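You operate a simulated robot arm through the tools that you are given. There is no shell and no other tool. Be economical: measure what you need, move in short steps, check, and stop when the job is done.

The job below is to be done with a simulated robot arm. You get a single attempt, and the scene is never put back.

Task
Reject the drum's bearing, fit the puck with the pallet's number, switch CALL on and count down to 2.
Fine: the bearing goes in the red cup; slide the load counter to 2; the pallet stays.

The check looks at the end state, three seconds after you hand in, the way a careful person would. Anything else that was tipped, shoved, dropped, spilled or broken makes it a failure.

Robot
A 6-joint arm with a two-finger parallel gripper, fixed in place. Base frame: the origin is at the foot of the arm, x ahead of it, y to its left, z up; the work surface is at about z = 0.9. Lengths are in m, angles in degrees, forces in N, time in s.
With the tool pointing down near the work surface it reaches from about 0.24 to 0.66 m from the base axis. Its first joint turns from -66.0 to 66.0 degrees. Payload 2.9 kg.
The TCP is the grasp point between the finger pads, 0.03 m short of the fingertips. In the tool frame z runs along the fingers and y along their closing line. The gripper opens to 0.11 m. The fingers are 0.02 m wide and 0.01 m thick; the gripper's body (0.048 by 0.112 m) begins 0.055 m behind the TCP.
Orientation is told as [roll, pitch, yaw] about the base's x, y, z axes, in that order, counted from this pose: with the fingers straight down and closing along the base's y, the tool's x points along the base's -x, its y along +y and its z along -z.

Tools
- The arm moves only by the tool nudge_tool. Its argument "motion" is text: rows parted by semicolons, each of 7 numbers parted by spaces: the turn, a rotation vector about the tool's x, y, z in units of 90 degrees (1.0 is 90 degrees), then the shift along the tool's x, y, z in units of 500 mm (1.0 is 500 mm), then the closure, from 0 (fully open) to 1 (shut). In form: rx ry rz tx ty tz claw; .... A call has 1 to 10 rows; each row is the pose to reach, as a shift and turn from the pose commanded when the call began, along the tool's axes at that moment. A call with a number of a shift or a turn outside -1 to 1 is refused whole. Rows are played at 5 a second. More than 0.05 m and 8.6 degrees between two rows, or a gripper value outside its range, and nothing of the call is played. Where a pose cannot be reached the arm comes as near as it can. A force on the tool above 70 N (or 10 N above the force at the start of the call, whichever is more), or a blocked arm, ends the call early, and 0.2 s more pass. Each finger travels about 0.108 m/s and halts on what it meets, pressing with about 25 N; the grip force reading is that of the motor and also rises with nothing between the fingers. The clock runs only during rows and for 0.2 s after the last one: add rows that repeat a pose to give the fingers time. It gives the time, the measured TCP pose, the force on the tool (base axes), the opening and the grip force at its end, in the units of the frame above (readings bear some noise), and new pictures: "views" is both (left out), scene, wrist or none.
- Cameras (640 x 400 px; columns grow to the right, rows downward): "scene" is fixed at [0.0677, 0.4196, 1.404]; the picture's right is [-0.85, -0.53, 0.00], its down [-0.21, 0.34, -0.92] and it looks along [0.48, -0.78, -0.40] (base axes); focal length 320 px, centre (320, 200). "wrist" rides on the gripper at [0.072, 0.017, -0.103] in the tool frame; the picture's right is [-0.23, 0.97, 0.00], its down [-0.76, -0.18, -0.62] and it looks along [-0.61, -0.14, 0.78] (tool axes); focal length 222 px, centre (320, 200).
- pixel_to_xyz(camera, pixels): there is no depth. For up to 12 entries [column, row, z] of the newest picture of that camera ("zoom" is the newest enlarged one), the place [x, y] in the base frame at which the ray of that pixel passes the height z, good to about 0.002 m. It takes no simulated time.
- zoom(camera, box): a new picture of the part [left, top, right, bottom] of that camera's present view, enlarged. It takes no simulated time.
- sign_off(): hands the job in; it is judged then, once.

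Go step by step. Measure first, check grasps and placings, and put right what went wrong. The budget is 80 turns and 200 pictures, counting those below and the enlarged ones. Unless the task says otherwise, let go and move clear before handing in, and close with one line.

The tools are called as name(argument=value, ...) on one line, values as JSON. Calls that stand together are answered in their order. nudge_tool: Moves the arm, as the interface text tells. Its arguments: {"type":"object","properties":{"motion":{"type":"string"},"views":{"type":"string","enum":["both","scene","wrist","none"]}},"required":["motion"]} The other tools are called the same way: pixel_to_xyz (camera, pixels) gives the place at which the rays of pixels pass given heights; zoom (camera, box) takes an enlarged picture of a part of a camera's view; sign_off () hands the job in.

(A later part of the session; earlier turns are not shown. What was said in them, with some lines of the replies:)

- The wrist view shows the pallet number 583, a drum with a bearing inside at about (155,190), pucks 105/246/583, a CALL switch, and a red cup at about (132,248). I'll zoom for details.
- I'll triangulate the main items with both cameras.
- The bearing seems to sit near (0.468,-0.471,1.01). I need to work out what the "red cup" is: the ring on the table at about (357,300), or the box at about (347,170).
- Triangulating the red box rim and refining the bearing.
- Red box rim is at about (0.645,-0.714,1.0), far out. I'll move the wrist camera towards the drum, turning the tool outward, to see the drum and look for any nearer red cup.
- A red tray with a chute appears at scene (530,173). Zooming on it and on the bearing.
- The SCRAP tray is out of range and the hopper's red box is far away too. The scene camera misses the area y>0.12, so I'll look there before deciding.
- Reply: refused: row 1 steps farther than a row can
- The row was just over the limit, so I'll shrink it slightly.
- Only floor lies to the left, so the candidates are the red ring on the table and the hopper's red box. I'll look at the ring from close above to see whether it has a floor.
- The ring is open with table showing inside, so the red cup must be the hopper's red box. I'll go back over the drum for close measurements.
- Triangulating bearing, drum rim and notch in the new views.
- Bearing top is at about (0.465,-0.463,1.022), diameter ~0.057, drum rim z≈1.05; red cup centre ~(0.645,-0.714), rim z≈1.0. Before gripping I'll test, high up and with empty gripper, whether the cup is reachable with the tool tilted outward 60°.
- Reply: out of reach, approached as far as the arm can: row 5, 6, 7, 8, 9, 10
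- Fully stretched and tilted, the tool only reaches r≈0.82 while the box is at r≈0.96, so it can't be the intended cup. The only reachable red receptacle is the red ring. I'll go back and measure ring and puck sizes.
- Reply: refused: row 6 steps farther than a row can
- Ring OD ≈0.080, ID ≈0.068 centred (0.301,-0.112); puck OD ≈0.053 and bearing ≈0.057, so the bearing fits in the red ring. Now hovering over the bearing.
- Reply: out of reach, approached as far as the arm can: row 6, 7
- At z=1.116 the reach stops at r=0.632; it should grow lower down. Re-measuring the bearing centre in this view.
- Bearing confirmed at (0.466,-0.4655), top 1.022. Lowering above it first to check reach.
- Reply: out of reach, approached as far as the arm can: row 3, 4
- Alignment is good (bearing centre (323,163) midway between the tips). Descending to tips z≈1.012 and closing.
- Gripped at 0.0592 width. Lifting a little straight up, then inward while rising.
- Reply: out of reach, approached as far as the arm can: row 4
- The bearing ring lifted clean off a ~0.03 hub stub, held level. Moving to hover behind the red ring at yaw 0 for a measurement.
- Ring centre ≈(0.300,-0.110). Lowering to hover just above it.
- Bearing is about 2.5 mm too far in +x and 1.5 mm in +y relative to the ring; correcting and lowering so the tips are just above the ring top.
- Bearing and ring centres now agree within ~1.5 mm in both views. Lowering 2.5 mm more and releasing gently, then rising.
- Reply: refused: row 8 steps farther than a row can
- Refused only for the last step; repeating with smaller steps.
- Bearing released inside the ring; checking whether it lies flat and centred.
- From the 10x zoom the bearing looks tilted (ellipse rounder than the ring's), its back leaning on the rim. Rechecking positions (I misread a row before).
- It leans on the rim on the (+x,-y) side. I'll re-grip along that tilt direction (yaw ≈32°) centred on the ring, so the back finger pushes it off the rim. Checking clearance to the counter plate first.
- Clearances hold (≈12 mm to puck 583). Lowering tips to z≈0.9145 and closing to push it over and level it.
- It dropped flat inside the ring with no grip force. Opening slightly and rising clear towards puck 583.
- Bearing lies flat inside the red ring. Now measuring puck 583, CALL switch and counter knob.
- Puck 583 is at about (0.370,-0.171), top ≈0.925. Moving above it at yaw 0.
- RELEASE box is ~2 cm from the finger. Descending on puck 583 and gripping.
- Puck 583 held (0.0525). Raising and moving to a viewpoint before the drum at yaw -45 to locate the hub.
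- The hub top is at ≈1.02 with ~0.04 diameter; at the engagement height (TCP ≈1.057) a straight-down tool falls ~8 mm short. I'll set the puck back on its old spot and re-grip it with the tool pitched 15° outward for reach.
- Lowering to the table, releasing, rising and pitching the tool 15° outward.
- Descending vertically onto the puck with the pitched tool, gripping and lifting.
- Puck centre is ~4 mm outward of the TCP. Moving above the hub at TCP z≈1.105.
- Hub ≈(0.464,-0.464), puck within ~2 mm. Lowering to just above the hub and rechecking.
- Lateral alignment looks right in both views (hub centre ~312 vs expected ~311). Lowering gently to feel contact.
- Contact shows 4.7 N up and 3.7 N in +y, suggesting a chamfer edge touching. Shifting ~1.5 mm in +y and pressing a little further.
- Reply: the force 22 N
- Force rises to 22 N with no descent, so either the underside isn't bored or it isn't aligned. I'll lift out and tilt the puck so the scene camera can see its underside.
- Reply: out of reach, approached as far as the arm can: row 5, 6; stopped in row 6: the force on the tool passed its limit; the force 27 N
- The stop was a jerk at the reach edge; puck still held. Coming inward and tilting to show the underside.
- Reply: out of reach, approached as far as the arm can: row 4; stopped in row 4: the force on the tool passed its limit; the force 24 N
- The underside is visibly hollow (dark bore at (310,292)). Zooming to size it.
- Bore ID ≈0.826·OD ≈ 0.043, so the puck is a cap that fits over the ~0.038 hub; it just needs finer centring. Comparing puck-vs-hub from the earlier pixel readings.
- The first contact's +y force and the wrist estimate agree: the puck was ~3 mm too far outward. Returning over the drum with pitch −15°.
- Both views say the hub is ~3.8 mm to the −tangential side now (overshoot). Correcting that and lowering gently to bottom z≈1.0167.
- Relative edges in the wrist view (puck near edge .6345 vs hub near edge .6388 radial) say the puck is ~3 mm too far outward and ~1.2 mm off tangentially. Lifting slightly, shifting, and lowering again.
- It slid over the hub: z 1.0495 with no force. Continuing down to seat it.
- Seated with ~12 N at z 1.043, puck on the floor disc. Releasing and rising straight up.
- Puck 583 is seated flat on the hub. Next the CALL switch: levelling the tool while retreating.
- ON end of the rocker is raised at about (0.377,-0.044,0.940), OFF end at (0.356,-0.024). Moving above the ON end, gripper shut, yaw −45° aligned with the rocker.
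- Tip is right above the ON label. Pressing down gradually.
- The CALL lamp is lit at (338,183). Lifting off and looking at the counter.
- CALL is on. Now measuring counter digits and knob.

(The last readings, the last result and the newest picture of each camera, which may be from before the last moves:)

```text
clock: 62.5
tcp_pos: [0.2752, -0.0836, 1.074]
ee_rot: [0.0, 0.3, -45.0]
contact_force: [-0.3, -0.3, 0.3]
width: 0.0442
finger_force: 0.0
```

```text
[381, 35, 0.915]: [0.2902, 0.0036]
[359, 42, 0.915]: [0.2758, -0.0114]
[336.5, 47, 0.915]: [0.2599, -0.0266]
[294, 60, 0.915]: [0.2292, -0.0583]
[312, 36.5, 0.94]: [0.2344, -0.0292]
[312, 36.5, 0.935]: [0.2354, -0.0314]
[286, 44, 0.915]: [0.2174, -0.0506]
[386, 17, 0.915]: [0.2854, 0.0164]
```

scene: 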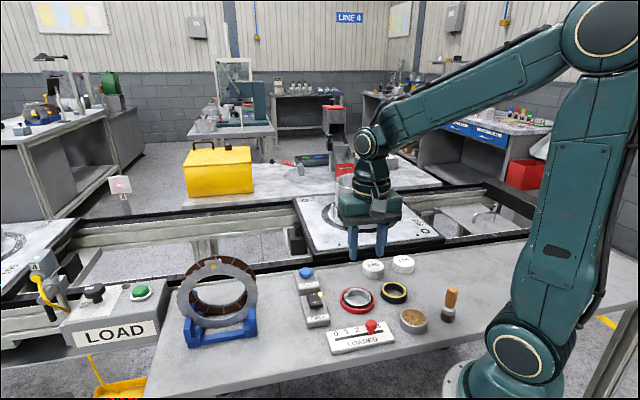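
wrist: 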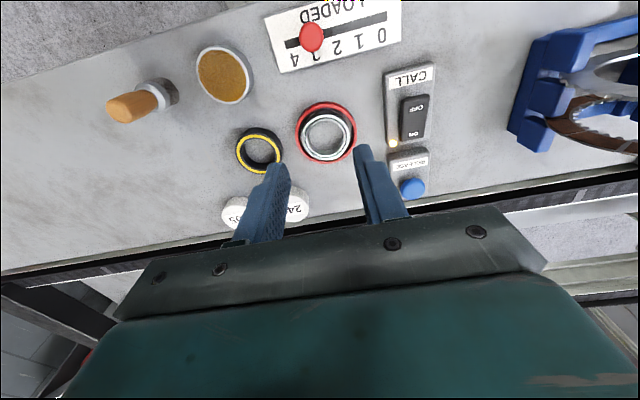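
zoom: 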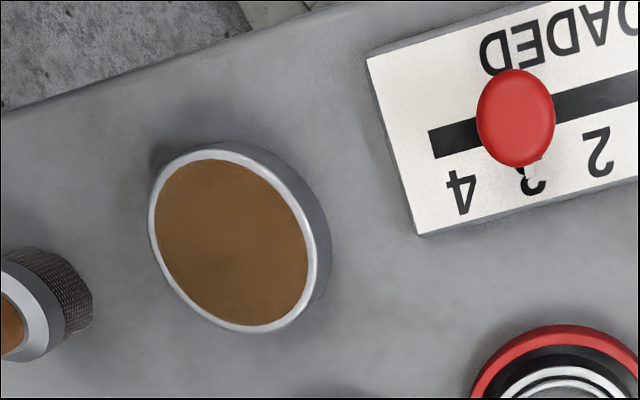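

Digit pitch is ≈0.0217 m along (+x,+y); knob at ≈(0.2335,-0.031), target 2 at ≈(0.249,-0.0165). Moving above the knob, closing line along the slot.

nudge_tool(motion="0 0 0 0.04 0.005 0.04 0.6; 0 0 0 0.09 0.01 0.09 0.6; 0 0 0 0.1334 0.0154 0.13 0.6; 0 0 0 0.1334 0.0154 0.168 0.6; 0 0 0 0.1334 0.0154 0.168 0.6")

zoom(camera="scene", box=[320, 300, 404, 355])

zoom(camera="wrist", box=[220, 60, 420, 185])

```text
clock: 63.7
tcp_pos: [0.2329, -0.031, 0.9902]
ee_rot: [0.0, 0.2, -45.0]
contact_force: [-0.1, 0.9, 0.2]
width: 0.0441
finger_force: 0.1
```

scene: 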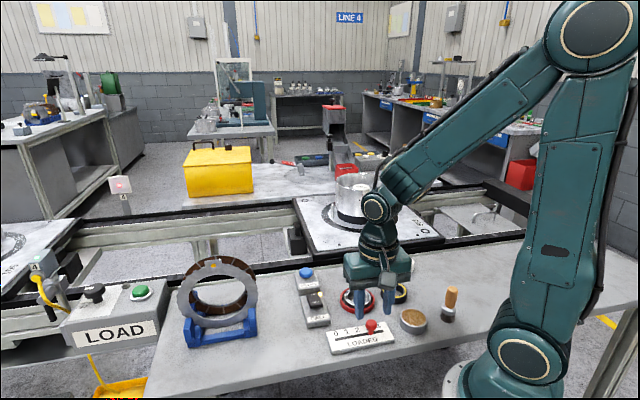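
wrist: 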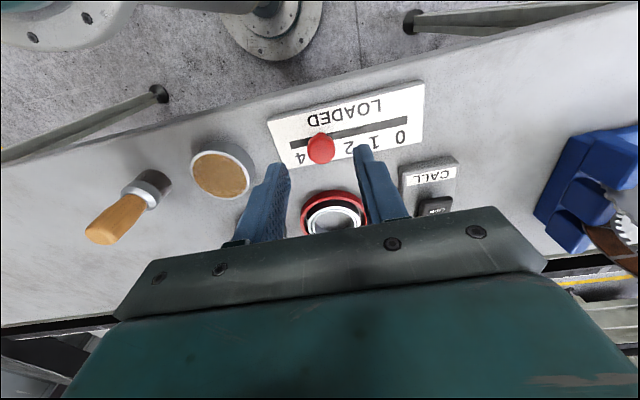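

```text
7.27 times, centred on (362, 328) of scene
```

zoom: 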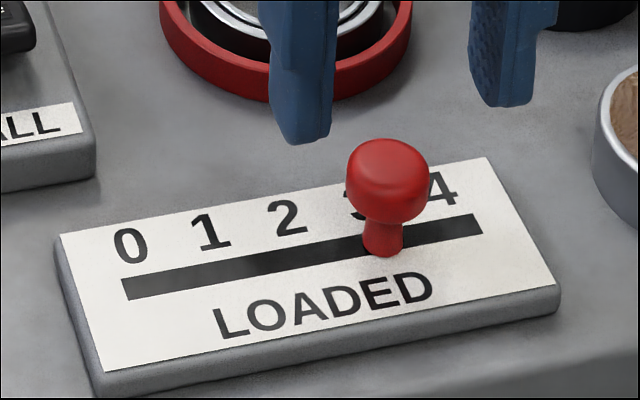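

```text
3.20 times, centred on (320, 122) of wrist
```

zoom: 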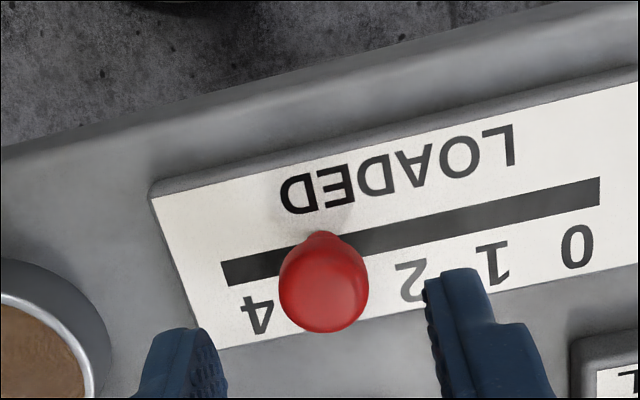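

Aligned (knob between the fingers). Descending and closing on the knob head.

nudge_tool(motion="0 0 0 0 0 0.04 0.6; 0 0 0 0 0 0.076 0.6; 0 0 0 0 0 0.076 0.65; 0 0 0 0 0 0.076 0.75; 0 0 0 0 0 0.076 0.83; 0 0 0 0 0 0.076 0.83", views="none")

zoom(camera="scene", box=[320, 300, 404, 355])

```text
clock: 65.1
tcp_pos: [0.2359, -0.0305, 0.9531]
ee_rot: [-0.2, 0.3, -45.1]
contact_force: [0.3, -1.6, -9.0]
width: 0.0207
finger_force: 45.5
out of reach, approached as far as the arm can: row 2, 3, 4
```

```text
7.27 times, centred on (362, 328) of scene
```

zoom: 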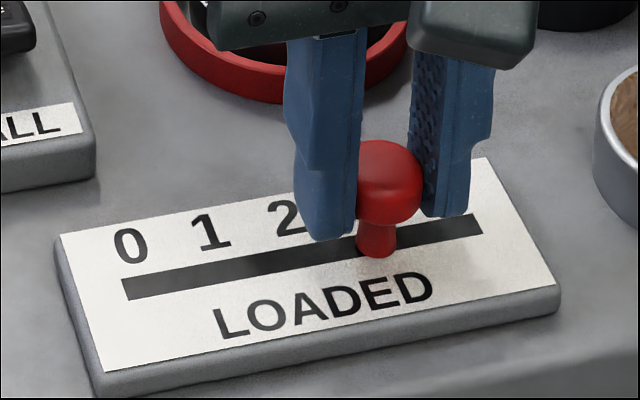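

Knob gripped, stem at (377,248). Sliding 0.020 m along the slot towards 2.

nudge_tool(motion="0 0 0 0 0.012 0 0.83; 0 0 0 0 0.026 0 0.83; 0 0 0 0 0.04 0 0.83; 0 0 0 0 0.04 0 0.83", views="none")

zoom(camera="scene", box=[320, 300, 404, 355])

```text
clock: 66.1
tcp_pos: [0.2498, -0.0161, 0.951]
ee_rot: [0.1, -0.2, -45.2]
contact_force: [14.3, -15.1, 6.5]
width: 0.0206
finger_force: 45.1
```

```text
7.27 times, centred on (362, 328) of scene
```

zoom: 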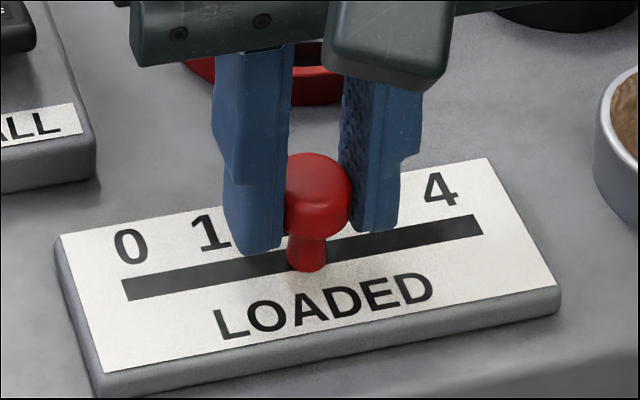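

Stem at (306,262), on the 2 mark. Opening and lifting straight up.

nudge_tool(motion="0 0 0 0.004 0.04 0 0.75; 0 0 0 0.004 0.04 0 0.6; 0 0 0 0.004 0.04 0 0.6; 0 0 0 0.004 0.04 -0.05 0.6; 0 0 0 0.004 0.04 -0.13 0.6; 0 0 0 -0.04 0.04 -0.2 0.6; 0 0 0 -0.08 0.0 -0.26 0.6")

zoom(camera="scene", box=[320, 300, 404, 355])

```text
clock: 67.7
tcp_pos: [0.278, -0.0453, 1.0817]
ee_rot: [0.0, 0.3, -45.1]
contact_force: [0.4, 0.9, -0.3]
width: 0.044
finger_force: 0.1
```

scene: 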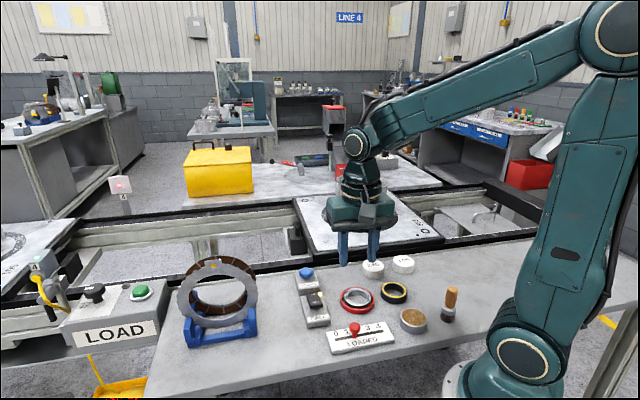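
wrist: 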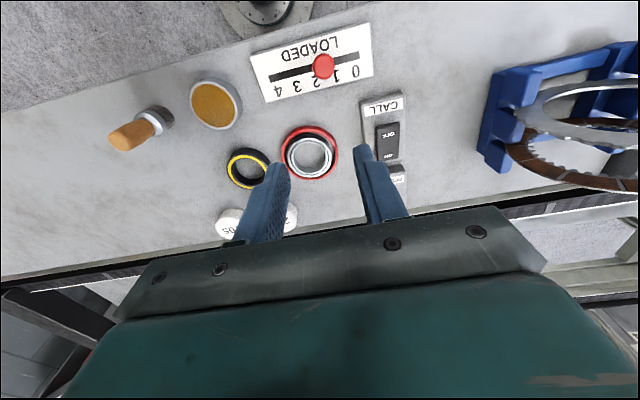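

```text
7.27 times, centred on (362, 328) of scene
```

zoom: 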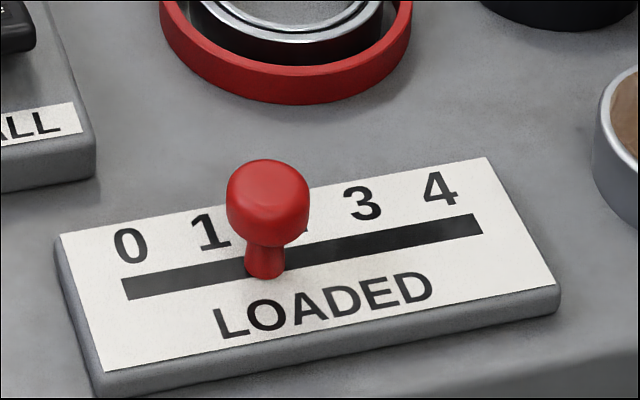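

My shift row was relative to the new call, so the knob was pushed on to ~1.5 (stem (264,268)). I'll re-grip it at ≈(0.257,-0.0084).

nudge_tool(motion="0 0 0 0.04 0.012 0.05 0.6; 0 0 0 0.0819 0.0225 0.12 0.6; 0 0 0 0.0819 0.0225 0.19 0.6; 0 0 0 0.0819 0.0225 0.259 0.6; 0 0 0 0.0819 0.0225 0.259 0.6; 0 0 0 0.0819 0.0225 0.259 0.7; 0 0 0 0.0819 0.0225 0.259 0.78; 0 0 0 0.0819 0.0225 0.259 0.83; 0 0 0 0.0819 0.0225 0.259 0.83", views="none")

zoom(camera="scene", box=[320, 300, 404, 355])

```text
clock: 69.7
tcp_pos: [0.256, -0.0088, 0.9522]
ee_rot: [0.0, 0.2, -45.0]
contact_force: [0.7, -0.3, -6.0]
width: 0.0206
finger_force: 45.8
```

```text
7.27 times, centred on (362, 328) of scene
```

zoom: 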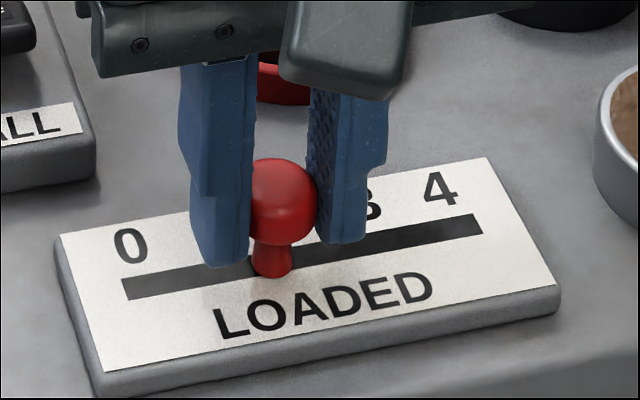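

Stem at (271,269); target ≈(304,262). Sliding back 0.0092 m.

nudge_tool(motion="0 0 0 0 -0.009 0 0.83; 0 0 0 0 -0.0184 0 0.83; 0 0 0 0 -0.0184 0 0.83", views="none")

zoom(camera="scene", box=[320, 300, 404, 355])

```text
clock: 70.5
tcp_pos: [0.2496, -0.0139, 0.9523]
ee_rot: [0.0, 0.0, -45.1]
contact_force: [9.4, -10.5, -23.1]
width: 0.0209
finger_force: 44.8
```

```text
7.27 times, centred on (362, 328) of scene
```

zoom: 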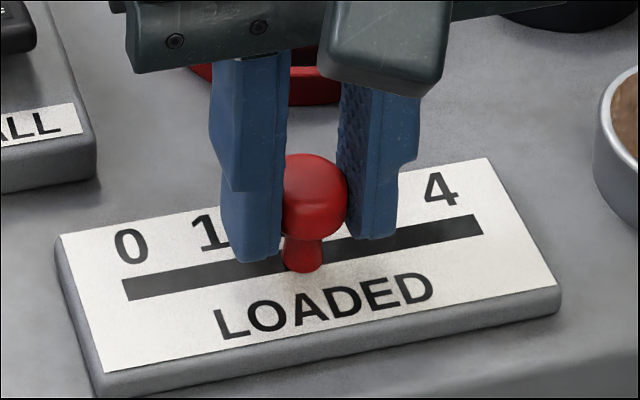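

Stem at (302,262), on 2. Opening in place, then straight up.

nudge_tool(motion="0 0 0 0 0 0 0.75; 0 0 0 0 0 0 0.65; 0 0 0 0 0 0 0.6; 0 0 0 0 0 -0.05 0.6; 0 0 0 0 0 -0.13 0.6; 0 0 0 0 0 -0.21 0.6; 0 0 0 -0.04 0 -0.28 0.6")

zoom(camera="scene", box=[320, 300, 404, 355])

zoom(camera="wrist", box=[220, 20, 420, 145])

zoom(camera="scene", box=[285, 255, 445, 355])

```text
clock: 72.1
tcp_pos: [0.2619, -0.0286, 1.0907]
ee_rot: [-0.1, 0.2, -45.0]
contact_force: [0.6, 0.6, 1.1]
width: 0.044
finger_force: 0.0
```

scene: 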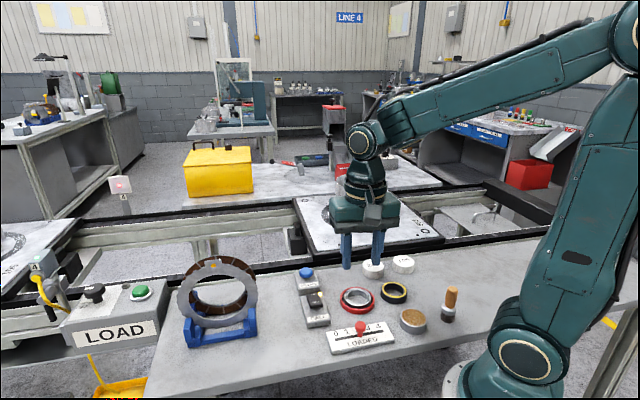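
wrist: 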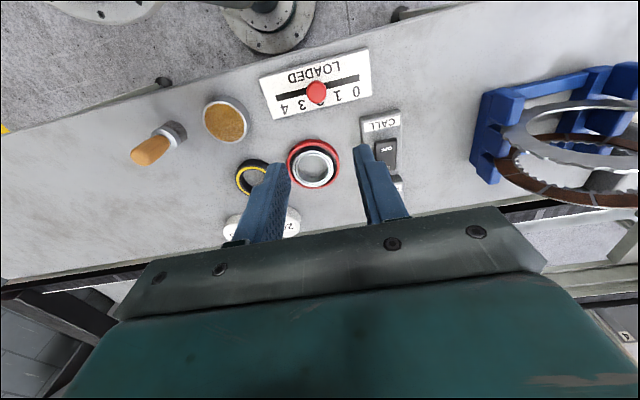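

```text
7.27 times, centred on (362, 328) of scene
```

zoom: 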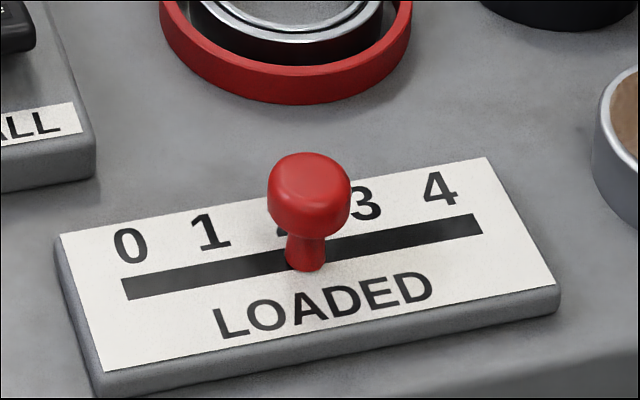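

```text
3.20 times, centred on (320, 82) of wrist
```

zoom: 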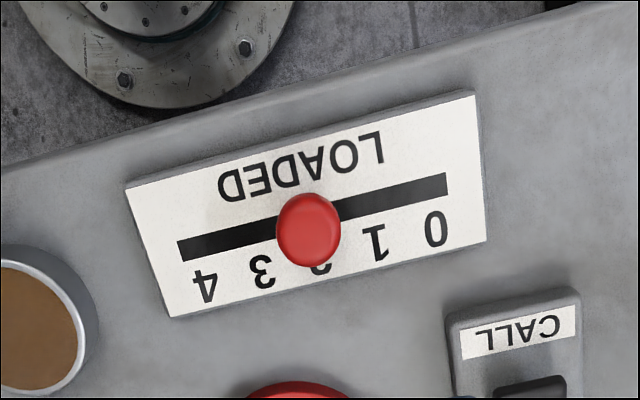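

```text
4.00 times, centred on (365, 305) of scene
```

zoom: 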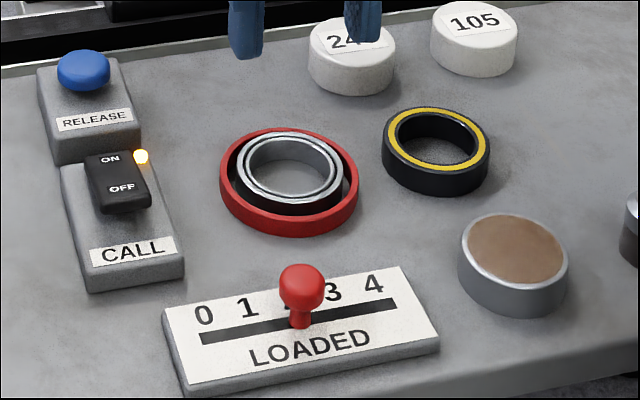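

The counter knob sits on 2 (stem at (304,262)), the CALL lamp is lit, and the bearing lies in the red ring. Puck 583 is on the drum hub and the arm is clear, so I'm handing in.

sign_off()

```text
The job is handed in.
```

I handed the job in with puck 583 fitted on the drum's hub, CALL on with its lamp lit, LOADED at 2 and the pallet in place. The bearing is in the red ring on the bench, which I took to be the "red cup": the only other red containers I saw, the box under the hopper and the SCRAP tray, are out of the arm's reach.
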